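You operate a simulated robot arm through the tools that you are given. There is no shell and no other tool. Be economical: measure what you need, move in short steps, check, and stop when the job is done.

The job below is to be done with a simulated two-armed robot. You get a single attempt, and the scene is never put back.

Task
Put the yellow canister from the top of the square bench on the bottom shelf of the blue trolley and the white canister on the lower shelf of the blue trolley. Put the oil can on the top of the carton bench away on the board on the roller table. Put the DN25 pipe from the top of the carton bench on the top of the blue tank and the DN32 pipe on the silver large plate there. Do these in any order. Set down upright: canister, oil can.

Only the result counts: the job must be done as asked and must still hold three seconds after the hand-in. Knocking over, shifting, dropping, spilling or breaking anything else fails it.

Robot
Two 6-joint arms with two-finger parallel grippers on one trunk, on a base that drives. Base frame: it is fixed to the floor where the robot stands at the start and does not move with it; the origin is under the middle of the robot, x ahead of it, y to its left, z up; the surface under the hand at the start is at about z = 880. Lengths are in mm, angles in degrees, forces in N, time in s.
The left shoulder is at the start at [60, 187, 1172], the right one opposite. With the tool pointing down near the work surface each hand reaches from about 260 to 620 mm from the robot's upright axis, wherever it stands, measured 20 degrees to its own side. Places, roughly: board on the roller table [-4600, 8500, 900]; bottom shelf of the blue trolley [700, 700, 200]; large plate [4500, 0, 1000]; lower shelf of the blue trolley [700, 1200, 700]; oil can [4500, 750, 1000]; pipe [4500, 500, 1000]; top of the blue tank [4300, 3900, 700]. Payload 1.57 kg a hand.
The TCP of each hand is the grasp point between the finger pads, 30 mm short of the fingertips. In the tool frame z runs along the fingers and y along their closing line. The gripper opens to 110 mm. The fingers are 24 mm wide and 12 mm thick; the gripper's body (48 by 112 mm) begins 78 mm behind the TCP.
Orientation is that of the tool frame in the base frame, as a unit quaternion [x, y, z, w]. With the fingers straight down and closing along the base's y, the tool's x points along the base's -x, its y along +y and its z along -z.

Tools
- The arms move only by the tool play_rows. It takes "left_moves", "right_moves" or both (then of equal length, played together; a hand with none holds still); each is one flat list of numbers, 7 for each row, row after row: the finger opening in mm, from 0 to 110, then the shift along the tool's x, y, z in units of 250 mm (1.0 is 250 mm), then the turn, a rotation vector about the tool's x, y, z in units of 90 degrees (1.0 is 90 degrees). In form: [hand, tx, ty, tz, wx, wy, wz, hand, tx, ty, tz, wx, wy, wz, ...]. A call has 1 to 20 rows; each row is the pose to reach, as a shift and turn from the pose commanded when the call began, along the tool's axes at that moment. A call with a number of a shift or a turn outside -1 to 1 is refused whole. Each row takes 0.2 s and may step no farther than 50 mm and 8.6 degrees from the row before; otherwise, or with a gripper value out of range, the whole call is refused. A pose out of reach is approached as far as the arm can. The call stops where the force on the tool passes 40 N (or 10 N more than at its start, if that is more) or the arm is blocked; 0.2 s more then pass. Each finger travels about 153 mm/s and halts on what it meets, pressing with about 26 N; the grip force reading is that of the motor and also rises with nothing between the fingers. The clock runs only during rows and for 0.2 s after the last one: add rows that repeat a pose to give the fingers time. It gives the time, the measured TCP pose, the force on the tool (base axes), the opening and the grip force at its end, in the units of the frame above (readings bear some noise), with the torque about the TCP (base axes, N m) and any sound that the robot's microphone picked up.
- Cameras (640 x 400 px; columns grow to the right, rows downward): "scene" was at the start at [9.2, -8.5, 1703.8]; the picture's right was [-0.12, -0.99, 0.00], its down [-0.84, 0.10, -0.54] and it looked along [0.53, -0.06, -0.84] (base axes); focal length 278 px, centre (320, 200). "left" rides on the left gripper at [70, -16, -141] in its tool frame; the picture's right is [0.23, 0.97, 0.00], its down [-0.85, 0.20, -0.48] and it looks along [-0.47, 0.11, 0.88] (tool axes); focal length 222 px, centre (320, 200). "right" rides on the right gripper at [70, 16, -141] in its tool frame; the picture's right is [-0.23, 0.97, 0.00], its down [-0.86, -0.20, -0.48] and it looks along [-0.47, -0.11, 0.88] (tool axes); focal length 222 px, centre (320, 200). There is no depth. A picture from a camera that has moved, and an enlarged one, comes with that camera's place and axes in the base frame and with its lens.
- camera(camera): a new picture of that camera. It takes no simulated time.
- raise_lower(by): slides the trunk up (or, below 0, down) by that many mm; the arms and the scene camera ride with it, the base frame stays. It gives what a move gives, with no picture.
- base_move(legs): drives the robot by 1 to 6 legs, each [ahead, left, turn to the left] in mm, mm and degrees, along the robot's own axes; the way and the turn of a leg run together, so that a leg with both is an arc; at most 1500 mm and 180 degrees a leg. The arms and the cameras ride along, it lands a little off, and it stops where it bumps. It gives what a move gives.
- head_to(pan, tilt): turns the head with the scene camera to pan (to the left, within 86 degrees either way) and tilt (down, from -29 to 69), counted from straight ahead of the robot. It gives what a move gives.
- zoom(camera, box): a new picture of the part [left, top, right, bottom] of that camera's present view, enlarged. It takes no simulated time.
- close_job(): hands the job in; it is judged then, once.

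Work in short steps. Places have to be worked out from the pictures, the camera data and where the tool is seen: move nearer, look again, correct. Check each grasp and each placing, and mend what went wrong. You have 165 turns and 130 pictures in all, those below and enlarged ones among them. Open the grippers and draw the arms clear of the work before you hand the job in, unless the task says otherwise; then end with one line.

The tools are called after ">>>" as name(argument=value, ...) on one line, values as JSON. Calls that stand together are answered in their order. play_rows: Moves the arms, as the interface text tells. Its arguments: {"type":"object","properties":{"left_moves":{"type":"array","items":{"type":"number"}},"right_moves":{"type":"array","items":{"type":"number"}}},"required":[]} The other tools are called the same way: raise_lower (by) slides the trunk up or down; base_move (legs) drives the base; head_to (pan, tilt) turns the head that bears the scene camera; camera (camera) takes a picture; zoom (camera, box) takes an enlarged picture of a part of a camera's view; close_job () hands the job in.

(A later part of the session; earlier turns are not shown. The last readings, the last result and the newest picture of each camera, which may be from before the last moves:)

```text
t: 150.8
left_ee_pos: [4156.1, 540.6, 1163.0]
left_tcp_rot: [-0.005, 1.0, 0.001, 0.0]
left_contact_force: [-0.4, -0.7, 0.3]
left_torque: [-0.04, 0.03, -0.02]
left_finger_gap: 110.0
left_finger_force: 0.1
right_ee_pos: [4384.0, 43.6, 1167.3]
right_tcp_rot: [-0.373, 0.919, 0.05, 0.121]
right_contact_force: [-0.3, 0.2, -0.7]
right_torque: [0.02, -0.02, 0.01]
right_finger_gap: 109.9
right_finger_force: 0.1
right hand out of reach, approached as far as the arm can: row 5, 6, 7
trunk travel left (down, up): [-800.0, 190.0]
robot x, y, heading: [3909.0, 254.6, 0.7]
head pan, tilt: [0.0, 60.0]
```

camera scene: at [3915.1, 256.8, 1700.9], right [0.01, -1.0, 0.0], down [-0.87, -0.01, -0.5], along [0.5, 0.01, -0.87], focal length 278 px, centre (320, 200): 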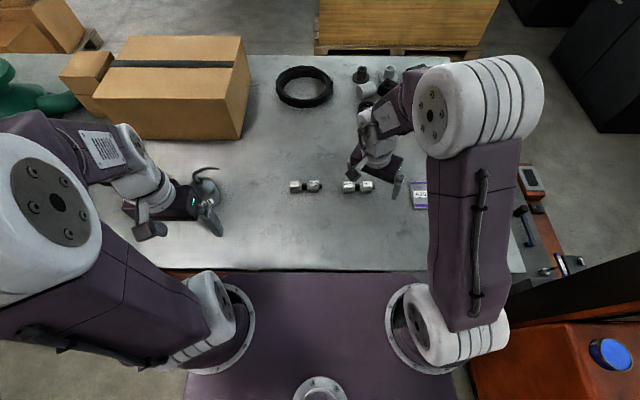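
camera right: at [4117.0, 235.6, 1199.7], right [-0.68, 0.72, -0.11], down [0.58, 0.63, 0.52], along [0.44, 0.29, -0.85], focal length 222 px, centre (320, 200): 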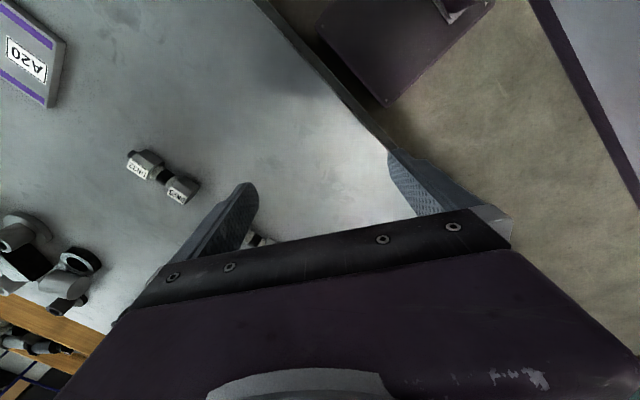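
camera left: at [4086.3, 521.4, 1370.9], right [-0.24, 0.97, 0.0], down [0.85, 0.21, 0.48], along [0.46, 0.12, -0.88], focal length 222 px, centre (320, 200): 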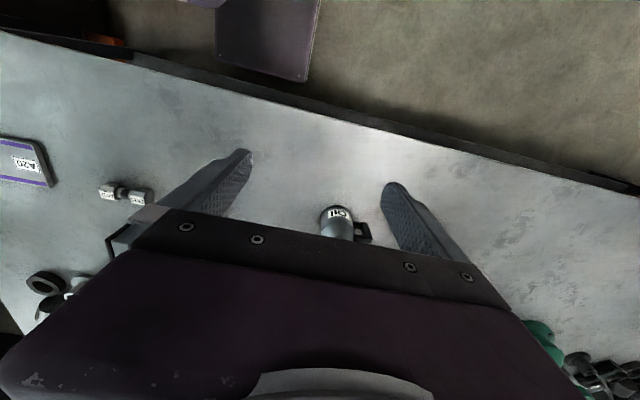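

Still short of vertical: the wrist is in the flipped branch. I'll go through the aligned pose (yaw 0, pitch 45°) and then pitch up past the forearm axis to flip it back.

>>> play_rows(right_moves=[110, 0, 0, 0, 0.0356, -0.0452, 0.0614, 110, 0, 0, 0, 0.0713, -0.0905, 0.1227, 110, 0, 0, 0, 0.1069, -0.1357, 0.1841, 110, 0, 0, 0, 0.1426, -0.181, 0.2455, 110, 0, 0, 0, 0.1782, -0.2262, 0.3069, 110, 0, 0, 0, 0.2139, -0.2715, 0.3682, 110, 0, 0, 0, 0.2495, -0.3167, 0.4296])

>>> play_rows(right_moves=[110, 0, 0, 0, 0, -0.09, 0, 110, 0, 0, 0, 0, -0.18, 0, 110, 0, 0, 0, 0, -0.27, 0, 110, 0, 0, 0, 0, -0.36, 0, 110, 0, 0, 0, 0, -0.45, 0])

>>> camera(camera="scene")

```text
t: 152.4
left_ee_pos: [4155.6, 538.8, 1162.9]
left_tcp_rot: [-0.006, 1.0, 0.001, 0.0]
left_contact_force: [0.4, 0.3, -0.1]
left_torque: [-0.03, 0.01, 0.01]
left_finger_gap: 110.0
left_finger_force: 0.0
right_ee_pos: [4384.4, 46.2, 1168.6]
right_tcp_rot: [-0.005, 0.924, 0.0, 0.383]
right_contact_force: [0.0, 0.2, -0.2]
right_torque: [0.03, 0.03, -0.01]
right_finger_gap: 110.1
right_finger_force: 0.1
right hand out of reach, approached as far as the arm can: row 6
trunk travel left (down, up): [-800.0, 190.0]
robot x, y, heading: [3907.1, 254.4, 0.6]
head pan, tilt: [0.0, 60.0]
```

```text
t: 153.6
left_ee_pos: [4155.7, 540.3, 1163.7]
left_tcp_rot: [-0.005, 1.0, 0.001, 0.0]
left_contact_force: [-0.2, 0.2, -0.2]
left_torque: [0.01, -0.02, 0.01]
left_finger_gap: 109.8
left_finger_force: 0.1
right_ee_pos: [4417.0, 45.0, 1311.7]
right_tcp_rot: [0.002, 0.754, -0.002, 0.657]
right_contact_force: [0.1, -0.5, -0.2]
right_torque: [0.02, 0.0, -0.02]
right_finger_gap: 110.0
right_finger_force: 0.1
right hand out of reach, approached as far as the arm can: row 2, 3, 4, 5
trunk travel left (down, up): [-800.0, 190.0]
robot x, y, heading: [3909.8, 255.7, 0.5]
head pan, tilt: [0.0, 60.0]
```

```text
72 pictures are left
camera scene: at [3914.8, 256.8, 1700.9], right [0.01, -1.0, 0.0], down [-0.87, -0.01, -0.5], along [0.5, 0.01, -0.87], focal length 278 px, centre (320, 200)
```

scene: 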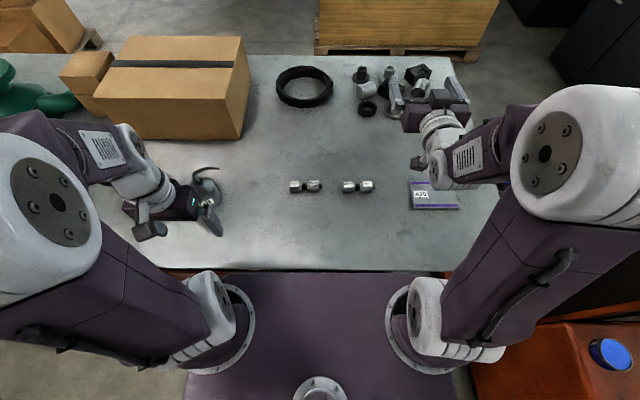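

The bend-up limit is a real joint stop. I'll try one more thing with the right hand, going to vertical with yaw -45° (the free side), before falling back to the left arm.

>>> play_rows(right_moves=[110, 0.059, 0.002, -0.002, 0.0322, 0.0785, 0.037, 110, 0.118, 0.004, -0.004, 0.0644, 0.1569, 0.074, 110, 0.177, 0.005, -0.005, 0.0965, 0.2354, 0.111, 110, 0.236, 0.007, -0.007, 0.1287, 0.3138, 0.148, 110, 0.295, 0.009, -0.009, 0.1609, 0.3923, 0.185, 110, 0.355, 0.011, -0.011, 0.1931, 0.4707, 0.222, 110, 0.414, 0.013, -0.013, 0.2253, 0.5492, 0.259, 110, 0.473, 0.015, -0.015, 0.2575, 0.6276, 0.296, 110, 0.532, 0.016, -0.016, 0.2896, 0.7061, 0.333, 110, 0.591, 0.018, -0.018, 0.3218, 0.7845, 0.37, 110, 0.65, 0.02, -0.02, 0.354, 0.863, 0.407, 110, 0.65, 0.02, -0.02, 0.354, 0.863, 0.407])

```text
t: 156.2
left_ee_pos: [4156.0, 538.5, 1163.4]
left_tcp_rot: [-0.006, 1.0, 0.0, 0.0]
left_contact_force: [0.9, 0.2, -0.7]
left_torque: [0.02, 0.02, 0.01]
left_finger_gap: 110.2
left_finger_force: 0.1
right_ee_pos: [4360.4, 52.1, 1107.5]
right_tcp_rot: [0.381, 0.919, -0.071, 0.067]
right_contact_force: [-0.5, 1.0, 0.5]
right_torque: [0.01, -0.01, -0.02]
right_finger_gap: 109.9
right_finger_force: 0.1
right hand out of reach, approached as far as the arm can: row 8, 9, 10, 11, 12
trunk travel left (down, up): [-800.0, 190.0]
robot x, y, heading: [3908.9, 256.7, 0.6]
head pan, tilt: [0.0, 60.0]
```

The remaining ~10° outward tilt is along the pipe axis, so it is harmless for a pipe grip. I'll use yaw -90° with a 12° tilt toward -y and position above the DN25|DN32 pipe at (4428, 140).

>>> play_rows(right_moves=[110, 0.0215, 0.079, 0.0625, 0.008, 0, 0.0823, 110, 0.043, 0.158, 0.125, 0.016, 0, 0.1647, 110, 0.0645, 0.237, 0.1875, 0.024, 0, 0.247, 110, 0.086, 0.316, 0.25, 0.032, 0, 0.3293, 110, 0.1075, 0.395, 0.3125, 0.04, 0.001, 0.4117, 110, 0.129, 0.474, 0.375, 0.048, 0.001, 0.494, 110, 0.129, 0.474, 0.375, 0.048, 0.001, 0.494])

>>> camera(camera="right")

>>> camera(camera="scene")

```text
t: 157.8
left_ee_pos: [4154.4, 538.2, 1164.8]
left_tcp_rot: [-0.006, 1.0, 0.001, 0.0]
left_contact_force: [0.7, -0.8, -0.2]
left_torque: [-0.02, -0.01, -0.01]
left_finger_gap: 110.1
left_finger_force: 0.1
right_ee_pos: [4422.8, 141.2, 1001.2]
right_tcp_rot: [0.702, 0.704, -0.074, 0.081]
right_contact_force: [-1.5, -0.1, -0.5]
right_torque: [0.02, -0.02, 0.01]
right_finger_gap: 109.8
right_finger_force: 0.1
trunk travel left (down, up): [-800.0, 190.0]
robot x, y, heading: [3908.0, 258.7, 0.6]
head pan, tilt: [0.0, 60.0]
```

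```text
71 pictures are left
camera right: at [4438.5, 239.3, 1124.6], right [0.97, -0.22, 0.06], down [-0.2, -0.73, 0.65], along [-0.1, -0.65, -0.76], focal length 222 px, centre (320, 200)
```

right: 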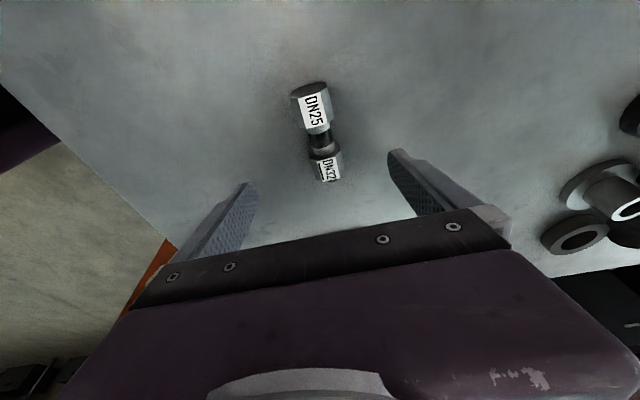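

```text
70 pictures are left
camera scene: at [3915.1, 256.2, 1700.9], right [0.01, -1.0, 0.0], down [-0.87, -0.01, -0.5], along [0.5, 0.01, -0.87], focal length 278 px, centre (320, 200)
```

scene: 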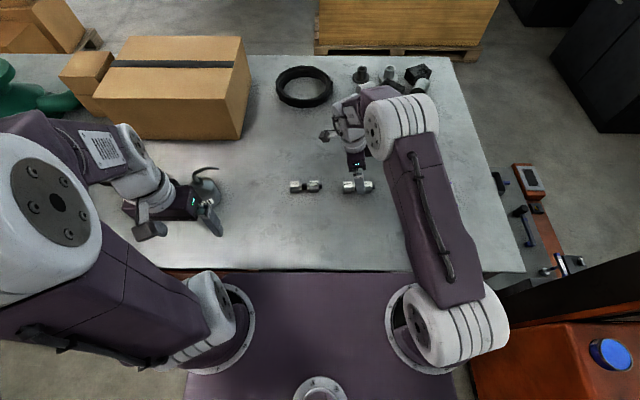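

The neck centre is at about (4427, 132). Descending to TCP z≈916 and closing.

>>> play_rows(right_moves=[80, 0.017, 0.016, 0.11, 0, 0, 0, 80, 0.034, 0.016, 0.22, 0, 0, 0, 80, 0.046, 0.016, 0.3, 0, 0, 0, 80, 0.051, 0.016, 0.337, 0, 0, 0, 80, 0.051, 0.016, 0.337, 0, 0, 0])

>>> camera(camera="right")

```text
t: 159.0
left_ee_pos: [4154.8, 538.7, 1162.9]
left_tcp_rot: [-0.007, 1.0, 0.001, -0.001]
left_contact_force: [0.3, 0.2, -0.7]
left_torque: [-0.02, 0.04, -0.03]
left_finger_gap: 110.1
left_finger_force: 0.1
right_ee_pos: [4430.7, 136.3, 916.1]
right_tcp_rot: [0.702, 0.704, -0.073, 0.075]
right_contact_force: [0.6, -0.3, 0.4]
right_torque: [0.01, -0.04, 0.0]
right_finger_gap: 79.6
right_finger_force: 0.0
trunk travel left (down, up): [-800.0, 190.0]
robot x, y, heading: [3909.1, 257.5, 0.7]
head pan, tilt: [0.0, 60.0]
```

```text
69 pictures are left
camera right: at [4445.0, 233.8, 1040.9], right [0.97, -0.22, 0.05], down [-0.2, -0.74, 0.65], along [-0.1, -0.64, -0.76], focal length 222 px, centre (320, 200)
```

right: 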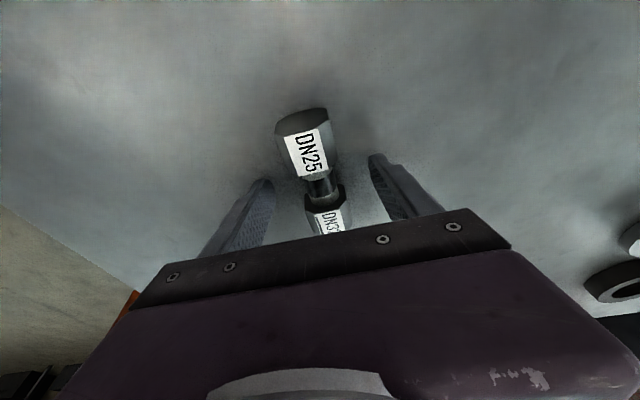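

The neck sits between the fingers. Close and lift a little.

>>> play_rows(right_moves=[50, 0, 0, 0, 0, 0, 0, 20, 0, 0, 0, 0, 0, 0, 5, 0, 0, 0, 0, 0, 0, 5, 0, 0, 0, 0, 0, 0, 5, 0, 0, 0, 0, 0, 0, 5, -0.05, 0, -0.2, 0, 0, 0, 5, -0.08, 0, -0.36, 0, 0, 0, 5, -0.08, 0, -0.36, 0, 0, 0])

>>> camera(camera="right")

```text
refused: row 6 steps farther than a row can; nothing moved
```

```text
68 pictures are left
camera right: at [4445.0, 233.8, 1040.9], right [0.97, -0.22, 0.05], down [-0.2, -0.74, 0.65], along [-0.1, -0.64, -0.76], focal length 222 px, centre (320, 200)
```

right: 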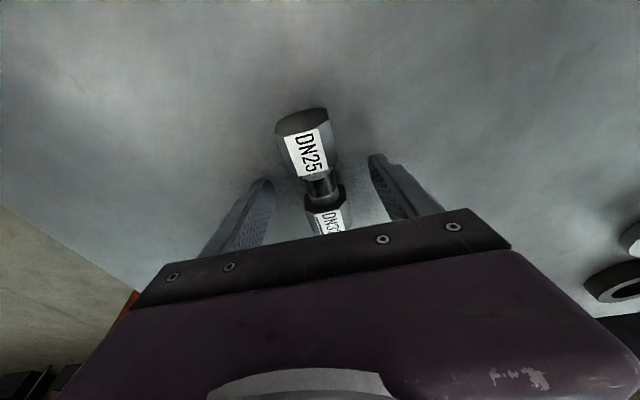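

The step was too long; repeating with smaller ones.

>>> play_rows(right_moves=[50, 0, 0, 0, 0, 0, 0, 20, 0, 0, 0, 0, 0, 0, 5, 0, 0, 0, 0, 0, 0, 5, 0, 0, 0, 0, 0, 0, 5, 0, 0, 0, 0, 0, 0, 5, -0.025, 0, -0.12, 0, 0, 0, 5, -0.05, 0, -0.24, 0, 0, 0, 5, -0.075, 0, -0.36, 0, 0, 0, 5, -0.075, 0, -0.36, 0, 0, 0])

>>> camera(camera="right")

```text
t: 161.0
left_ee_pos: [4155.6, 539.4, 1163.1]
left_tcp_rot: [-0.005, 1.0, 0.0, 0.0]
left_contact_force: [-0.3, -0.1, 0.3]
left_torque: [-0.02, 0.03, 0.02]
left_finger_gap: 109.9
left_finger_force: 0.1
right_ee_pos: [4427.0, 135.0, 1006.9]
right_tcp_rot: [0.701, 0.704, -0.075, 0.081]
right_contact_force: [1.4, 1.2, -2.9]
right_torque: [0.0, 0.01, 0.02]
right_finger_gap: 22.6
right_finger_force: 25.7
right hand out of reach, approached as far as the arm can: row 8, 9
trunk travel left (down, up): [-800.0, 190.0]
robot x, y, heading: [3905.3, 258.6, 0.4]
head pan, tilt: [0.0, 60.0]
```

```text
67 pictures are left
camera right: at [4440.5, 233.5, 1130.2], right [0.97, -0.22, 0.06], down [-0.2, -0.73, 0.65], along [-0.1, -0.65, -0.76], focal length 222 px, centre (320, 200)
```

right: 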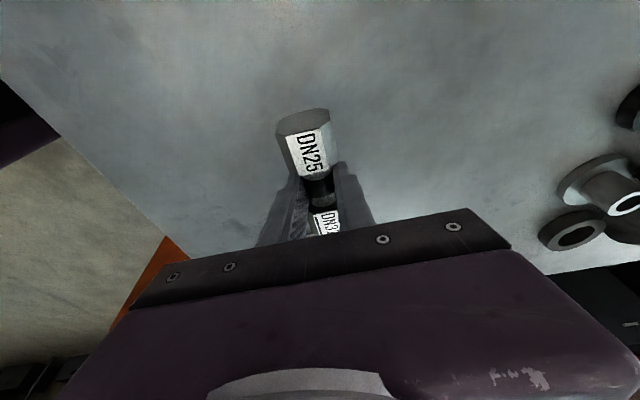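

Held at 22.6 mm on the neck. I take the underlined size as the pipe's own, so this one is DN32 and it goes to the plate, whose centre is at about (4407, -120). Moving over it.

>>> play_rows(right_moves=[5, -0.16, -0.013, 0.036, 0, 0, 0, 5, -0.32, -0.027, 0.071, 0, 0, 0, 5, -0.48, -0.04, 0.107, 0, 0, 0, 5, -0.64, -0.053, 0.143, 0, 0, 0, 5, -0.8, -0.067, 0.178, 0, 0, 0, 5, -0.96, -0.08, 0.214, 0, 0, 0, 5, -0.96, -0.08, 0.214, 0, 0, 0])

>>> camera(camera="right")

>>> zoom(camera="scene", box=[370, 140, 500, 230])

```text
t: 162.6
left_ee_pos: [4156.0, 539.2, 1163.9]
left_tcp_rot: [-0.006, 1.0, 0.001, 0.0]
left_contact_force: [0.5, 0.0, 0.0]
left_torque: [0.0, -0.02, 0.0]
left_finger_gap: 110.2
left_finger_force: 0.0
right_ee_pos: [4407.7, -110.6, 1004.2]
right_tcp_rot: [0.702, 0.704, -0.073, 0.076]
right_contact_force: [-0.2, -0.8, -2.1]
right_torque: [-0.04, 0.0, -0.02]
right_finger_gap: 22.6
right_finger_force: 26.0
trunk travel left (down, up): [-800.0, 190.0]
robot x, y, heading: [3910.4, 256.6, 0.7]
head pan, tilt: [0.0, 60.0]
```

```text
66 pictures are left
camera right: at [4422.8, -12.7, 1128.8], right [0.97, -0.22, 0.05], down [-0.2, -0.74, 0.65], along [-0.1, -0.64, -0.76], focal length 222 px, centre (320, 200)
```

right: 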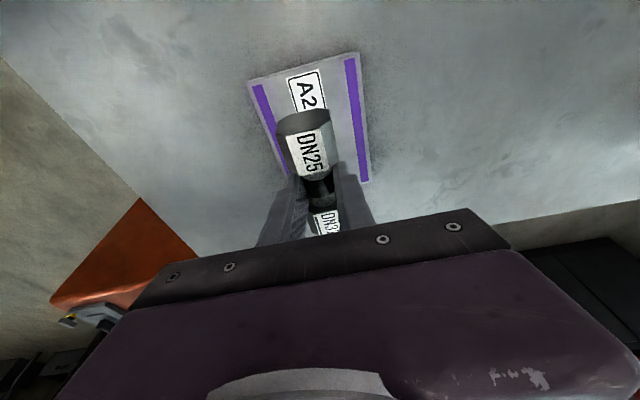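

```text
4.44 times, centred on (435, 185) of scene
camera zoom: at [3915.8, 256.9, 1700.9], right [0.01, -1.0, 0.0], down [-0.87, -0.01, -0.5], along [0.5, 0.0, -0.87], focal length 1236 px, centre (-191, 267)
```

zoom: 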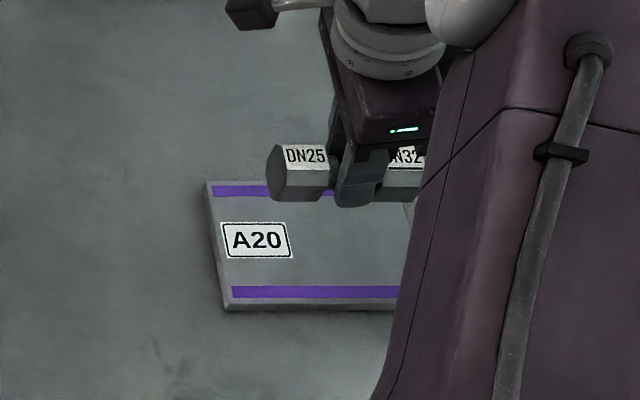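

Well centred over the plate. Lowering 73 mm.

>>> play_rows(right_moves=[5, 0.02, 0, 0.09, 0, 0, 0, 5, 0.04, 0, 0.18, 0, 0, 0, 5, 0.055, 0, 0.25, 0, 0, 0, 5, 0.0635, 0, 0.285, 0, 0, 0, 5, 0.0635, 0, 0.285, 0, 0, 0])

>>> zoom(camera="scene", box=[370, 140, 500, 230])

```text
t: 163.8
left_ee_pos: [4155.9, 539.1, 1164.6]
left_tcp_rot: [-0.004, 1.0, 0.0, 0.0]
left_contact_force: [-0.1, 1.2, 0.5]
left_torque: [-0.03, -0.01, 0.01]
left_finger_gap: 109.9
left_finger_force: 0.2
right_ee_pos: [4408.2, -110.5, 931.5]
right_tcp_rot: [0.702, 0.704, -0.072, 0.075]
right_contact_force: [-0.1, -0.4, -2.3]
right_torque: [0.02, -0.03, 0.01]
right_finger_gap: 22.4
right_finger_force: 25.9
trunk travel left (down, up): [-800.0, 190.0]
robot x, y, heading: [3907.6, 256.4, 0.4]
head pan, tilt: [0.0, 60.0]
```

```text
4.44 times, centred on (435, 185) of scene
camera zoom: at [3915.7, 256.3, 1700.9], right [0.01, -1.0, 0.0], down [-0.87, -0.01, -0.5], along [0.5, 0.01, -0.87], focal length 1236 px, centre (-191, 267)
```

zoom: 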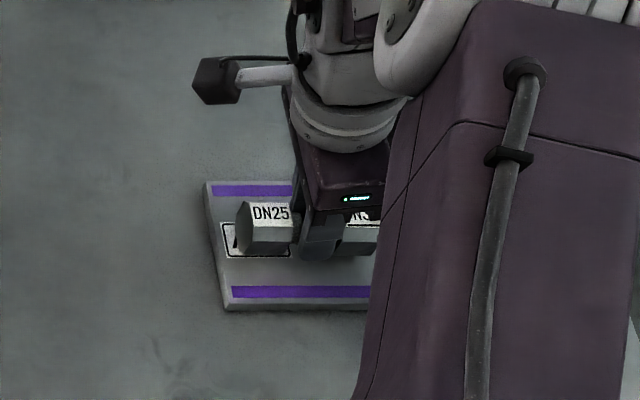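

Not touching yet. Lowering in 4 mm steps.

>>> play_rows(right_moves=[5, 0.0035, 0, 0.016, 0, 0, 0, 5, 0.0035, 0, 0.016, 0, 0, 0])

>>> play_rows(right_moves=[5, 0.0025, 0, 0.012, 0, 0, 0, 5, 0.0025, 0, 0.012, 0, 0, 0])

```text
t: 164.4
left_ee_pos: [4155.1, 539.5, 1164.2]
left_tcp_rot: [-0.005, 1.0, 0.001, 0.001]
left_contact_force: [-0.6, 0.1, -0.3]
left_torque: [0.02, 0.01, 0.03]
left_finger_gap: 110.1
left_finger_force: 0.0
right_ee_pos: [4407.2, -110.0, 928.9]
right_tcp_rot: [0.702, 0.704, -0.072, 0.076]
right_contact_force: [1.5, -0.4, 7.3]
right_torque: [0.21, 0.15, 0.01]
right_finger_gap: 22.6
right_finger_force: 26.2
trunk travel left (down, up): [-800.0, 190.0]
robot x, y, heading: [3908.5, 257.2, 0.4]
head pan, tilt: [0.0, 60.0]
```

```text
t: 165.0
left_ee_pos: [4152.7, 540.3, 1163.4]
left_tcp_rot: [-0.005, 1.0, 0.0, 0.002]
left_contact_force: [-1.3, 0.0, -0.7]
left_torque: [0.0, 0.01, -0.03]
left_finger_gap: 109.9
left_finger_force: 0.1
right_ee_pos: [4405.5, -110.2, 927.4]
right_tcp_rot: [0.702, 0.704, -0.072, 0.078]
right_contact_force: [2.5, -5.5, 27.9]
right_torque: [-0.1, 0.21, -0.01]
right_finger_gap: 22.5
right_finger_force: 25.6
trunk travel left (down, up): [-800.0, 190.0]
robot x, y, heading: [3906.8, 255.3, 0.4]
head pan, tilt: [0.0, 60.0]
```

Contact is firm. Easing up 2 mm, opening and retreating up along the tool.

>>> play_rows(right_moves=[5, -0.002, 0, -0.009, 0, 0, 0, 30, -0.002, 0, -0.009, 0, 0, 0, 50, -0.002, 0, -0.009, 0, 0, 0, 70, -0.002, 0, -0.009, 0, 0, 0, 70, -0.002, 0, -0.1, 0, 0, 0, 70, -0.002, 0, -0.25, 0, 0, 0, 70, -0.002, 0, -0.4, 0, 0, 0])

>>> camera(camera="right")

```text
t: 166.6
left_ee_pos: [4154.6, 538.7, 1162.9]
left_tcp_rot: [-0.005, 1.0, 0.002, 0.001]
left_contact_force: [-0.3, -0.8, -0.6]
left_torque: [0.0, 0.0, 0.02]
left_finger_gap: 109.8
left_finger_force: 0.0
right_ee_pos: [4405.6, -90.2, 1023.3]
right_tcp_rot: [0.702, 0.704, -0.073, 0.076]
right_contact_force: [0.3, 0.5, 1.0]
right_torque: [-0.02, 0.0, 0.0]
right_finger_gap: 69.8
right_finger_force: 0.1
trunk travel left (down, up): [-800.0, 190.0]
robot x, y, heading: [3907.2, 257.1, 0.7]
head pan, tilt: [0.0, 60.0]
```

```text
63 pictures are left
camera right: at [4420.8, 7.7, 1147.7], right [0.97, -0.22, 0.05], down [-0.2, -0.74, 0.65], along [-0.1, -0.64, -0.76], focal length 222 px, centre (320, 200)
```

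right: 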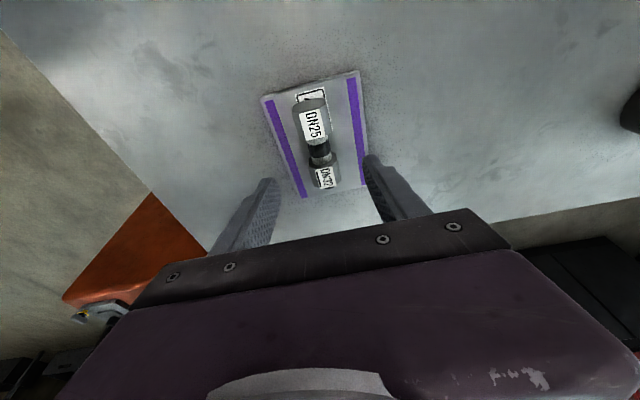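

The DN32 pipe rests on the plate. Shifting the base 190 mm left for the DN20|DN25 pipe, then moving the right hand over it.

>>> base_move(legs=[[0, 190, 0]])

>>> play_rows(right_moves=[80, 0.16, 0.016, -0.036, 0, 0, 0, 80, 0.32, 0.032, -0.071, 0, 0, 0, 80, 0.48, 0.048, -0.1, 0, 0, 0, 80, 0.64, 0.064, -0.12, 0, 0, 0, 80, 0.84, 0.09, -0.11, 0, 0, 0, 80, 0.84, 0.09, -0.11, 0, 0, 0])

>>> camera(camera="right")

>>> camera(camera="scene")

>>> camera(camera="left")

```text
t: 168.2
left_ee_pos: [4153.1, 726.8, 1164.4]
left_tcp_rot: [-0.007, 1.0, 0.002, 0.0]
left_contact_force: [0.5, -0.6, -0.1]
left_torque: [0.02, -0.02, 0.01]
left_finger_gap: 110.2
left_finger_force: 0.1
right_ee_pos: [4403.9, 98.0, 1022.5]
right_tcp_rot: [0.702, 0.704, -0.072, 0.074]
right_contact_force: [0.5, -0.1, 0.4]
right_torque: [0.0, -0.02, 0.02]
right_finger_gap: 69.9
right_finger_force: 0.1
trunk travel left (down, up): [-800.0, 190.0]
robot x, y, heading: [3906.2, 448.2, 0.8]
head pan, tilt: [0.0, 60.0]
```

```text
refused: row 5 steps farther than a row can; nothing moved
```

```text
62 pictures are left
camera right: at [4419.6, 195.2, 1146.3], right [0.97, -0.22, 0.05], down [-0.2, -0.74, 0.64], along [-0.1, -0.64, -0.76], focal length 222 px, centre (320, 200)
```

right: 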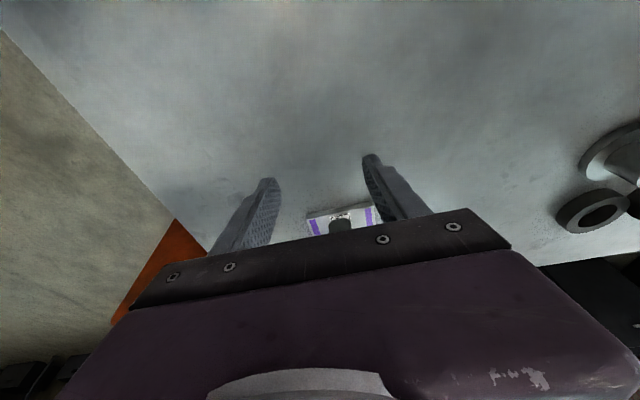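

```text
61 pictures are left
camera scene: at [3913.6, 443.2, 1700.9], right [0.01, -1.0, 0.0], down [-0.87, -0.01, -0.5], along [0.5, 0.01, -0.87], focal length 278 px, centre (320, 200)
```

scene: 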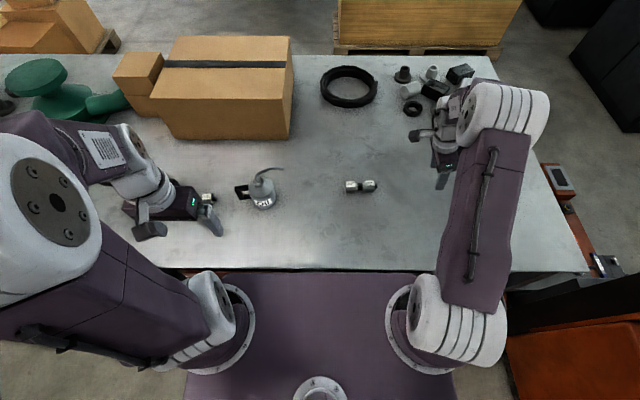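

```text
60 pictures are left
camera left: at [4083.7, 709.2, 1305.6], right [-0.24, 0.97, 0.0], down [0.85, 0.21, 0.48], along [0.47, 0.12, -0.88], focal length 222 px, centre (320, 200)
```

left: 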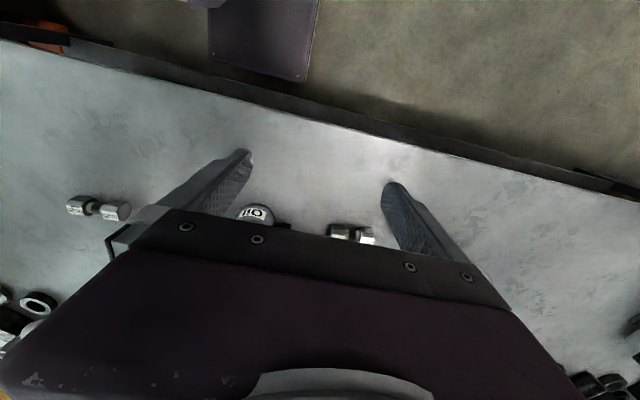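

Repeating with six even rows to above the DN20|DN25 pipe at about (4428, 313).

>>> play_rows(right_moves=[80, 0.144, 0.016, -0.02, 0, 0, 0, 80, 0.287, 0.032, -0.041, 0, 0, 0, 80, 0.431, 0.048, -0.061, 0, 0, 0, 80, 0.575, 0.064, -0.082, 0, 0, 0, 80, 0.718, 0.08, -0.102, 0, 0, 0, 80, 0.862, 0.096, -0.123, 0, 0, 0, 80, 0.862, 0.096, -0.123, 0, 0, 0])

>>> camera(camera="right")

>>> zoom(camera="scene", box=[190, 140, 310, 230])

```text
t: 169.8
left_ee_pos: [4153.2, 729.8, 1163.2]
left_tcp_rot: [-0.006, 1.0, 0.0, 0.0]
left_contact_force: [0.3, -0.1, 0.3]
left_torque: [0.03, 0.01, 0.03]
left_finger_gap: 110.0
left_finger_force: 0.0
right_ee_pos: [4426.3, 316.6, 1008.0]
right_tcp_rot: [0.702, 0.704, -0.074, 0.081]
right_contact_force: [-0.9, -0.3, 0.2]
right_torque: [0.01, -0.04, 0.02]
right_finger_gap: 80.1
right_finger_force: 0.1
trunk travel left (down, up): [-800.0, 190.0]
robot x, y, heading: [3906.5, 444.3, 0.6]
head pan, tilt: [0.0, 60.0]
```

```text
59 pictures are left
camera right: at [4440.8, 415.9, 1131.0], right [0.97, -0.22, 0.06], down [-0.2, -0.73, 0.65], along [-0.1, -0.65, -0.76], focal length 222 px, centre (320, 200)
```

right: 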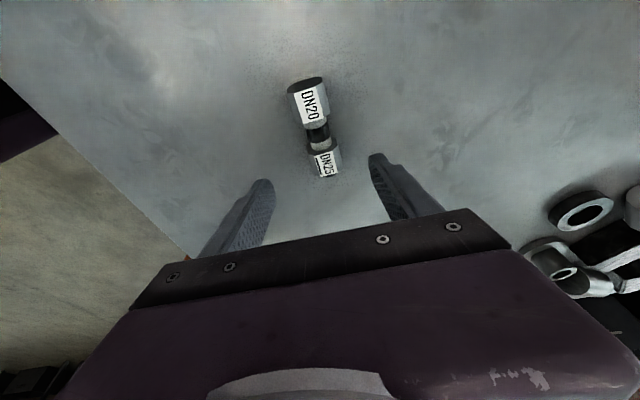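

```text
4.44 times, centred on (250, 185) of scene
camera zoom: at [3913.3, 446.1, 1700.9], right [0.01, -1.0, 0.0], down [-0.87, -0.01, -0.5], along [0.5, 0.01, -0.87], focal length 1236 px, centre (631, 267)
```

zoom: 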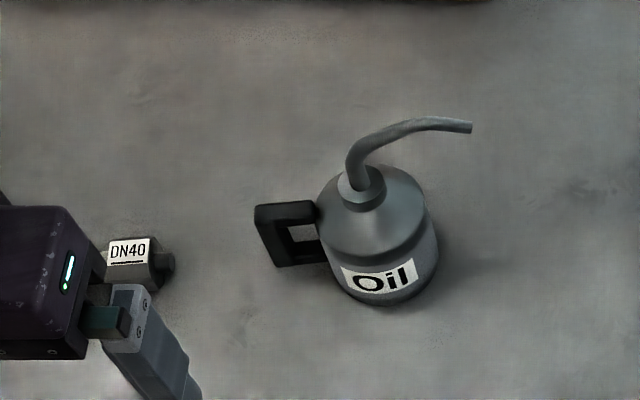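

The neck centre is at (4429, 313). Descending and gripping.

>>> play_rows(right_moves=[80, 0.025, 0.012, 0.11, 0, 0, 0, 80, 0.05, 0.012, 0.22, 0, 0, 0, 80, 0.07, 0.012, 0.31, 0, 0, 0, 80, 0.08, 0.012, 0.359, 0, 0, 0, 50, 0.08, 0.012, 0.359, 0, 0, 0, 20, 0.08, 0.012, 0.359, 0, 0, 0, 5, 0.08, 0.012, 0.359, 0, 0, 0, 5, 0.08, 0.012, 0.359, 0, 0, 0, 5, 0.08, 0.012, 0.359, 0, 0, 0])

>>> camera(camera="right")

```text
t: 171.8
left_ee_pos: [4153.1, 729.2, 1163.9]
left_tcp_rot: [-0.006, 1.0, 0.001, 0.001]
left_contact_force: [0.3, 0.7, 0.4]
left_torque: [0.01, -0.02, 0.0]
left_finger_gap: 110.1
left_finger_force: 0.0
right_ee_pos: [4430.7, 317.5, 915.2]
right_tcp_rot: [0.703, 0.703, -0.073, 0.075]
right_contact_force: [0.4, -0.7, -0.4]
right_torque: [0.03, -0.03, 0.01]
right_finger_gap: 22.8
right_finger_force: 25.5
trunk travel left (down, up): [-800.0, 190.0]
robot x, y, heading: [3905.3, 447.3, 0.7]
head pan, tilt: [0.0, 60.0]
```

```text
57 pictures are left
camera right: at [4445.8, 415.9, 1039.8], right [0.97, -0.22, 0.05], down [-0.2, -0.74, 0.65], along [-0.1, -0.64, -0.76], focal length 222 px, centre (320, 200)
```

right: 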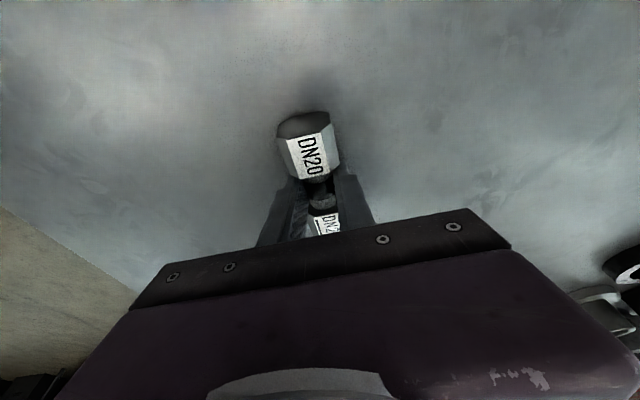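

The DN25 pipe is gripped. I'll lift it and at the same time bring the left hand over the oil can with yaw +90°, planning to grip its neck collar from above.

>>> play_rows(right_moves=[5, -0.007, 0, -0.033, 0, 0, 0, 5, -0.015, 0, -0.065, 0, 0, 0, 5, -0.022, 0, -0.098, 0, 0, 0, 5, -0.029, 0, -0.13, 0, 0, 0, 5, -0.036, 0, -0.163, 0, 0, 0, 5, -0.044, 0, -0.195, 0, 0, 0, 5, -0.051, 0, -0.228, 0, 0, 0, 5, -0.058, 0, -0.26, 0, 0, 0, 5, -0.065, 0, -0.293, 0, 0, 0, 5, -0.073, 0, -0.325, 0, 0, 0, 5, -0.08, 0, -0.358, 0, 0, 0, 5, -0.087, 0, -0.39, 0, 0, 0], left_moves=[110, -0.087, -0.032, 0.019, 0, 0, -0.0909, 110, -0.175, -0.065, 0.039, 0, 0, -0.1818, 110, -0.262, -0.097, 0.058, 0, 0, -0.2727, 110, -0.349, -0.129, 0.077, 0, 0, -0.3636, 110, -0.436, -0.162, 0.096, 0, 0, -0.4545, 110, -0.524, -0.194, 0.116, 0, 0, -0.5455, 110, -0.611, -0.227, 0.135, 0, 0, -0.6364, 110, -0.698, -0.259, 0.154, 0, 0, -0.7273, 110, -0.785, -0.291, 0.173, 0, 0, -0.8182, 110, -0.873, -0.324, 0.193, 0, 0, -0.9091, 110, -0.96, -0.356, 0.212, 0, 0, -1.0, 110, -0.96, -0.356, 0.212, 0, 0, -1.0])

>>> camera(camera="left")

>>> camera(camera="scene")

```text
t: 174.3
left_ee_pos: [4395.7, 642.5, 1110.3]
left_tcp_rot: [0.712, -0.703, 0.0, -0.001]
left_contact_force: [0.1, 0.5, 0.5]
left_torque: [0.01, -0.05, 0.02]
left_finger_gap: 110.1
left_finger_force: 0.1
right_ee_pos: [4426.8, 315.5, 1013.9]
right_tcp_rot: [0.702, 0.704, -0.074, 0.082]
right_contact_force: [0.0, 0.5, -2.3]
right_torque: [0.03, 0.03, -0.02]
right_finger_gap: 22.5
right_finger_force: 26.3
right hand out of reach, approached as far as the arm can: row 11, 12
trunk travel left (down, up): [-800.0, 190.0]
robot x, y, heading: [3905.0, 446.1, 0.6]
head pan, tilt: [0.0, 60.0]
```

```text
56 pictures are left
camera left: at [4411.5, 572.8, 1252.1], right [-0.97, -0.24, 0.0], down [-0.21, 0.85, 0.48], along [-0.11, 0.47, -0.88], focal length 222 px, centre (320, 200)
```

left: 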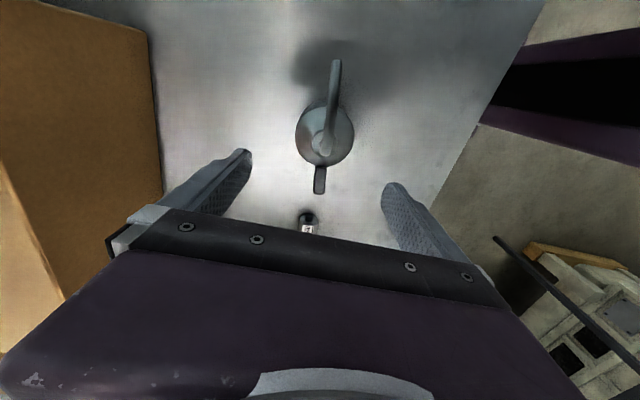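

```text
55 pictures are left
camera scene: at [3913.0, 447.0, 1700.9], right [0.01, -1.0, 0.0], down [-0.87, -0.01, -0.5], along [0.5, 0.01, -0.87], focal length 278 px, centre (320, 200)
```

scene: 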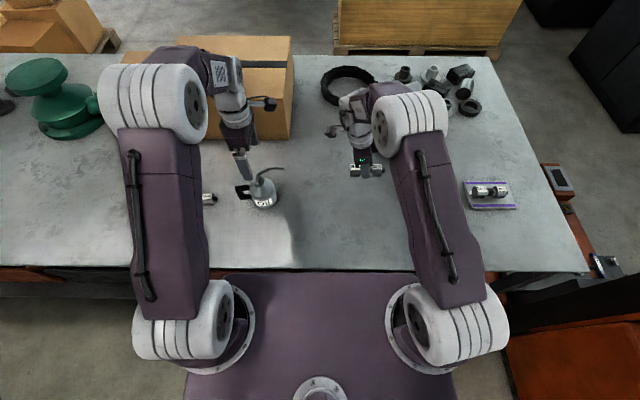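

Zooming on the oil can from the left camera to locate the collar and body.

>>> zoom(camera="left", box=[260, 40, 390, 220])

>>> zoom(camera="scene", box=[215, 140, 305, 220])

```text
2.22 times, centred on (325, 130) of left
camera zoom: at [4411.5, 572.8, 1252.1], right [-0.97, -0.24, 0.0], down [-0.21, 0.85, 0.48], along [-0.11, 0.47, -0.88], focal length 494 px, centre (309, 356)
```

zoom: 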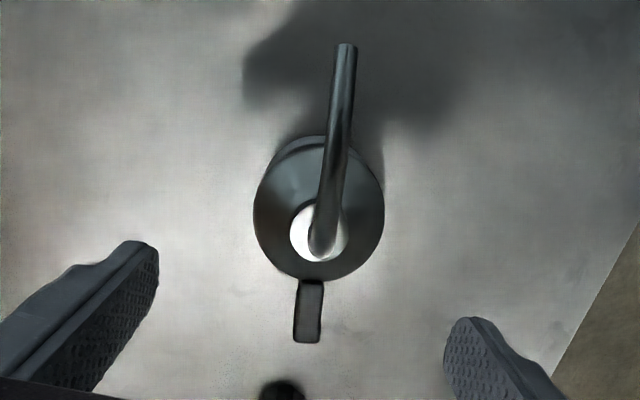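

```text
5.00 times, centred on (260, 180) of scene
camera zoom: at [3913.0, 447.0, 1700.9], right [0.01, -1.0, 0.0], down [-0.87, -0.01, -0.5], along [0.5, 0.01, -0.87], focal length 1391 px, centre (620, 300)
```

zoom: 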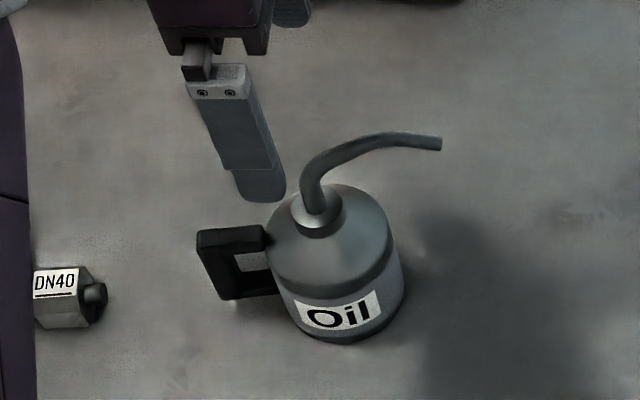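

The can's centre is at (4391, 640), the collar is about 34 mm wide at z≈970–985, and the spout top is at about 1040. Descending to TCP z≈1003 to grip the collar with the fingertips.

>>> play_rows(left_moves=[80, 0.01, 0.02, 0.12, 0, 0, 0, 80, 0.01, 0.02, 0.25, 0, 0, 0, 80, 0.01, 0.02, 0.36, 0, 0, 0, 80, 0.01, 0.02, 0.428, 0, 0, 0, 80, 0.01, 0.02, 0.428, 0, 0, 0])

>>> zoom(camera="scene", box=[200, 120, 320, 220])

>>> camera(camera="left")

```text
t: 175.6
left_ee_pos: [4389.6, 641.3, 1004.1]
left_tcp_rot: [0.712, -0.702, 0.0, -0.001]
left_contact_force: [-0.2, -0.1, 0.8]
left_torque: [-0.02, 0.0, -0.03]
left_finger_gap: 80.1
left_finger_force: 0.1
right_ee_pos: [4427.0, 314.7, 1013.7]
right_tcp_rot: [0.702, 0.704, -0.074, 0.082]
right_contact_force: [-0.1, -0.8, -2.2]
right_torque: [-0.01, -0.02, 0.01]
right_finger_gap: 22.3
right_finger_force: 26.3
trunk travel left (down, up): [-800.0, 190.0]
robot x, y, heading: [3906.1, 447.8, 0.9]
head pan, tilt: [0.0, 60.0]
```

```text
4.00 times, centred on (260, 170) of scene
camera zoom: at [3913.6, 446.9, 1700.9], right [0.01, -1.0, 0.0], down [-0.87, -0.01, -0.5], along [0.5, 0.01, -0.87], focal length 1113 px, centre (560, 320)
```

zoom: 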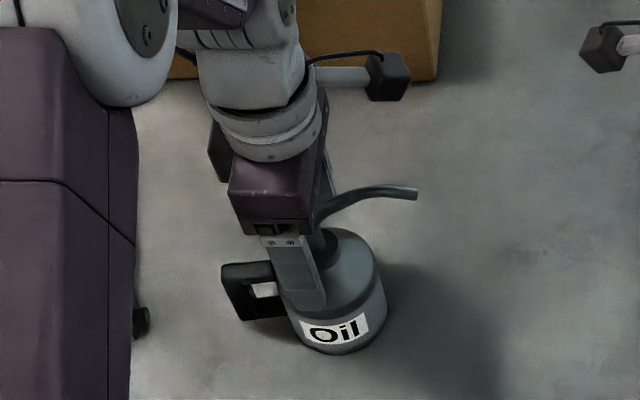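

```text
51 pictures are left
camera left: at [4406.4, 571.4, 1144.6], right [-0.97, -0.24, 0.0], down [-0.21, 0.85, 0.48], along [-0.11, 0.47, -0.88], focal length 222 px, centre (320, 200)
```

left: 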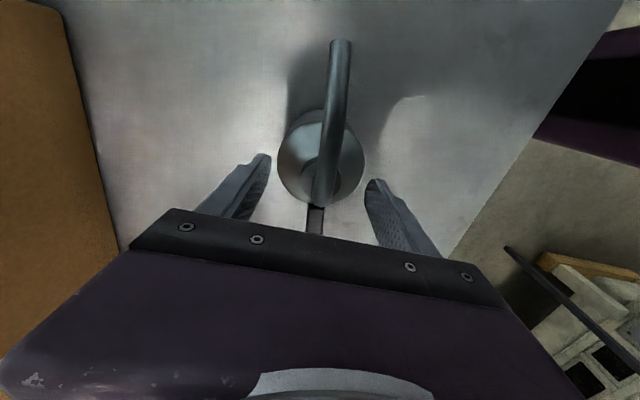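

The fingers straddle the collar. Closing.

>>> play_rows(left_moves=[60, 0, 0, 0, 0, 0, 0, 40, 0, 0, 0, 0, 0, 0, 20, 0, 0, 0, 0, 0, 0, 5, 0, 0, 0, 0, 0, 0, 5, 0, 0, 0, 0, 0, 0, 5, 0, 0, 0, 0, 0, 0])

>>> zoom(camera="scene", box=[200, 120, 320, 220])

```text
t: 176.9
left_ee_pos: [4388.3, 641.6, 1004.4]
left_tcp_rot: [0.712, -0.702, 0.001, -0.002]
left_contact_force: [4.1, 2.4, 17.3]
left_torque: [0.07, 0.12, -0.02]
left_finger_gap: 32.8
left_finger_force: 26.3
right_ee_pos: [4426.0, 313.8, 1013.6]
right_tcp_rot: [0.701, 0.704, -0.074, 0.083]
right_contact_force: [0.5, -1.4, -3.0]
right_torque: [-0.01, 0.0, 0.02]
right_finger_gap: 22.7
right_finger_force: 25.9
trunk travel left (down, up): [-800.0, 190.0]
robot x, y, heading: [3907.5, 450.3, 0.6]
head pan, tilt: [0.0, 60.0]
```

```text
4.00 times, centred on (260, 170) of scene
camera zoom: at [3912.5, 446.5, 1701.0], right [0.01, -1.0, 0.0], down [-0.87, -0.01, -0.5], along [0.5, 0.01, -0.87], focal length 1113 px, centre (560, 320)
```

zoom: 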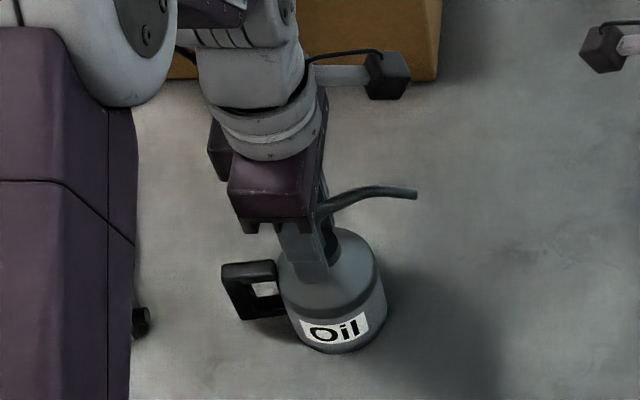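

Gap 32.8, about collar size, with a slight upward push from the cone. Test-lifting 30 mm.

>>> play_rows(left_moves=[5, 0, 0, -0.02, 0, 0, 0, 5, 0, 0, -0.06, 0, 0, 0, 5, 0, 0, -0.12, 0, 0, 0, 5, 0, 0, -0.12, 0, 0, 0])

>>> zoom(camera="scene", box=[200, 120, 320, 220])

```text
t: 177.9
left_ee_pos: [4390.5, 641.2, 1034.0]
left_tcp_rot: [0.712, -0.703, 0.0, -0.001]
left_contact_force: [0.3, 0.3, -5.1]
left_torque: [0.01, 0.0, -0.01]
left_finger_gap: 32.7
left_finger_force: 25.4
right_ee_pos: [4427.6, 315.3, 1014.0]
right_tcp_rot: [0.702, 0.703, -0.074, 0.082]
right_contact_force: [0.3, 0.8, -2.5]
right_torque: [-0.04, 0.0, -0.01]
right_finger_gap: 22.6
right_finger_force: 25.9
trunk travel left (down, up): [-800.0, 190.0]
robot x, y, heading: [3905.9, 445.6, 0.4]
head pan, tilt: [0.0, 60.0]
```

```text
4.00 times, centred on (260, 170) of scene
camera zoom: at [3915.3, 447.3, 1700.8], right [0.01, -1.0, 0.0], down [-0.87, -0.01, -0.5], along [0.5, 0.01, -0.87], focal length 1113 px, centre (560, 320)
```

zoom: 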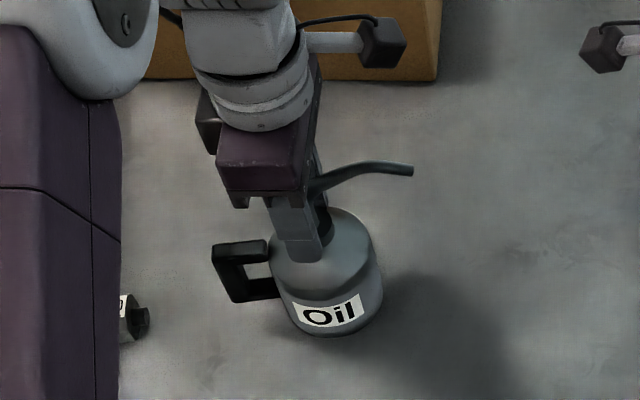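

Lifted cleanly (about 5 N, upright). Raising more, then backing away and looking toward the tank.

>>> play_rows(left_moves=[5, 0, 0, -0.1, 0, 0, 0, 5, 0, 0, -0.2, 0, 0, 0, 5, 0, 0, -0.3, 0, 0, 0, 5, 0, 0, -0.36, 0, 0, 0])

>>> base_move(legs=[[-700, 0, 0]])

>>> head_to(pan=65, tilt=25)

>>> camera(camera="scene")

```text
t: 178.9
left_ee_pos: [4390.5, 641.8, 1123.6]
left_tcp_rot: [0.711, -0.703, -0.001, 0.0]
left_contact_force: [0.2, -0.2, -3.8]
left_torque: [0.01, 0.0, 0.02]
left_finger_gap: 32.5
left_finger_force: 26.4
right_ee_pos: [4426.9, 314.9, 1013.9]
right_tcp_rot: [0.702, 0.704, -0.074, 0.082]
right_contact_force: [0.0, -0.6, -2.6]
right_torque: [0.01, 0.0, 0.03]
right_finger_gap: 22.7
right_finger_force: 26.5
trunk travel left (down, up): [-800.0, 190.0]
robot x, y, heading: [3907.4, 446.3, 0.7]
head pan, tilt: [0.0, 60.0]
```

```text
t: 182.8
left_ee_pos: [3690.6, 633.7, 1122.9]
left_tcp_rot: [0.711, -0.703, -0.002, 0.0]
left_contact_force: [-0.1, -0.1, -4.6]
left_torque: [-0.01, 0.02, -0.01]
left_finger_gap: 32.4
left_finger_force: 26.0
right_ee_pos: [3727.4, 307.3, 1013.1]
right_tcp_rot: [0.701, 0.704, -0.076, 0.081]
right_contact_force: [0.4, -0.1, -2.7]
right_torque: [0.03, -0.01, 0.03]
right_finger_gap: 22.8
right_finger_force: 26.2
trunk travel left (down, up): [-800.0, 190.0]
robot x, y, heading: [3205.0, 439.4, 0.7]
head pan, tilt: [0.0, 60.0]
```

```text
t: 184.2
left_ee_pos: [3689.3, 634.3, 1122.0]
left_tcp_rot: [0.712, -0.702, 0.0, -0.001]
left_contact_force: [-0.1, -0.2, -4.7]
left_torque: [-0.03, -0.01, -0.04]
left_finger_gap: 32.6
left_finger_force: 26.3
right_ee_pos: [3726.5, 307.6, 1012.9]
right_tcp_rot: [0.701, 0.704, -0.075, 0.082]
right_contact_force: [-0.1, 0.4, -2.5]
right_torque: [0.0, 0.0, 0.0]
right_finger_gap: 22.5
right_finger_force: 26.2
trunk travel left (down, up): [-800.0, 190.0]
robot x, y, heading: [3207.7, 437.5, 0.7]
head pan, tilt: [65.0, 25.0]
```

```text
48 pictures are left
camera scene: at [3184.9, 522.6, 1750.9], right [0.91, -0.41, 0.0], down [-0.18, -0.39, -0.91], along [0.37, 0.83, -0.42], focal length 278 px, centre (320, 200)
```

scene: 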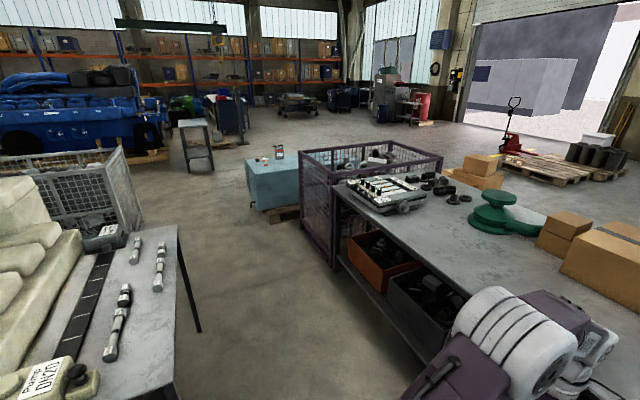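

There's a table at left with a pump and labelled pipes, which may clarify the pipe naming. Zooming.

>>> zoom(camera="scene", box=[0, 220, 200, 400])

>>> zoom(camera="scene", box=[230, 130, 340, 220])

```text
2.22 times, centred on (100, 310) of scene
camera zoom: at [3184.9, 522.6, 1750.9], right [0.91, -0.41, 0.0], down [-0.18, -0.39, -0.91], along [0.37, 0.83, -0.42], focal length 618 px, centre (809, -44)
```

zoom: 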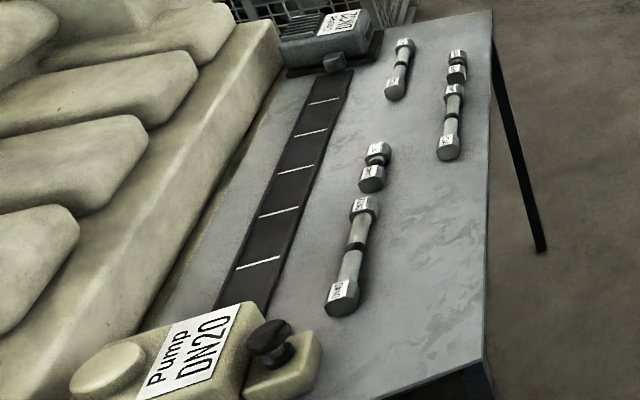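

```text
4.44 times, centred on (285, 175) of scene
camera zoom: at [3184.9, 522.6, 1750.9], right [0.91, -0.41, 0.0], down [-0.18, -0.39, -0.91], along [0.37, 0.83, -0.42], focal length 1236 px, centre (476, 311)
```

zoom: 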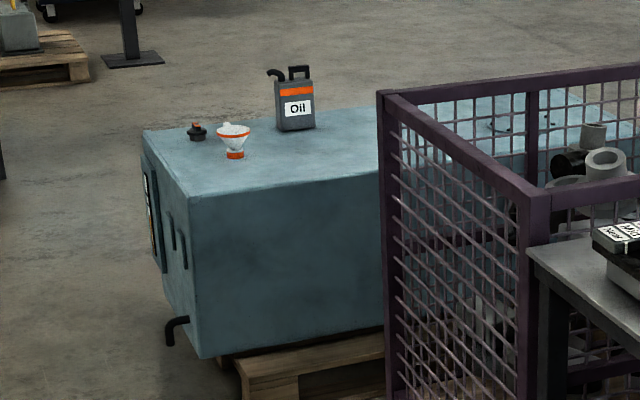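

That pump set-up uses the same kind of parts. Reading their labels for the convention.

>>> zoom(camera="scene", box=[95, 225, 155, 270])

>>> zoom(camera="scene", box=[95, 275, 145, 365])

```text
8.89 times, centred on (125, 248) of scene
camera zoom: at [3184.9, 522.6, 1750.9], right [0.91, -0.41, 0.0], down [-0.18, -0.39, -0.91], along [0.37, 0.83, -0.42], focal length 2473 px, centre (2053, -222)
```

zoom: 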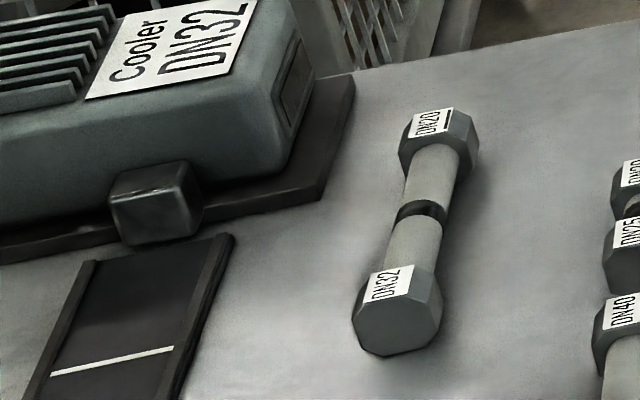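

```text
4.44 times, centred on (120, 320) of scene
camera zoom: at [3184.9, 522.6, 1750.9], right [0.91, -0.41, 0.0], down [-0.18, -0.39, -0.91], along [0.37, 0.83, -0.42], focal length 1236 px, centre (1209, -333)
```

zoom: 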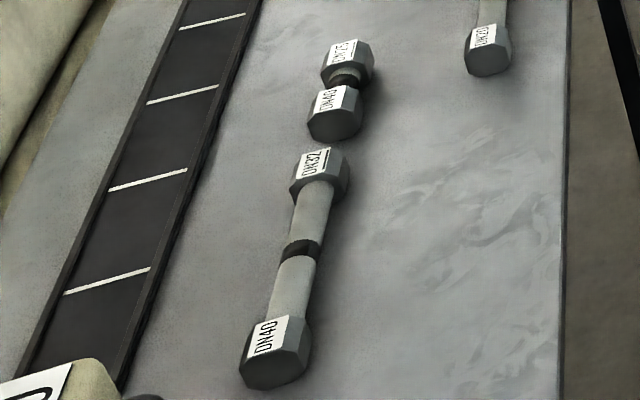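

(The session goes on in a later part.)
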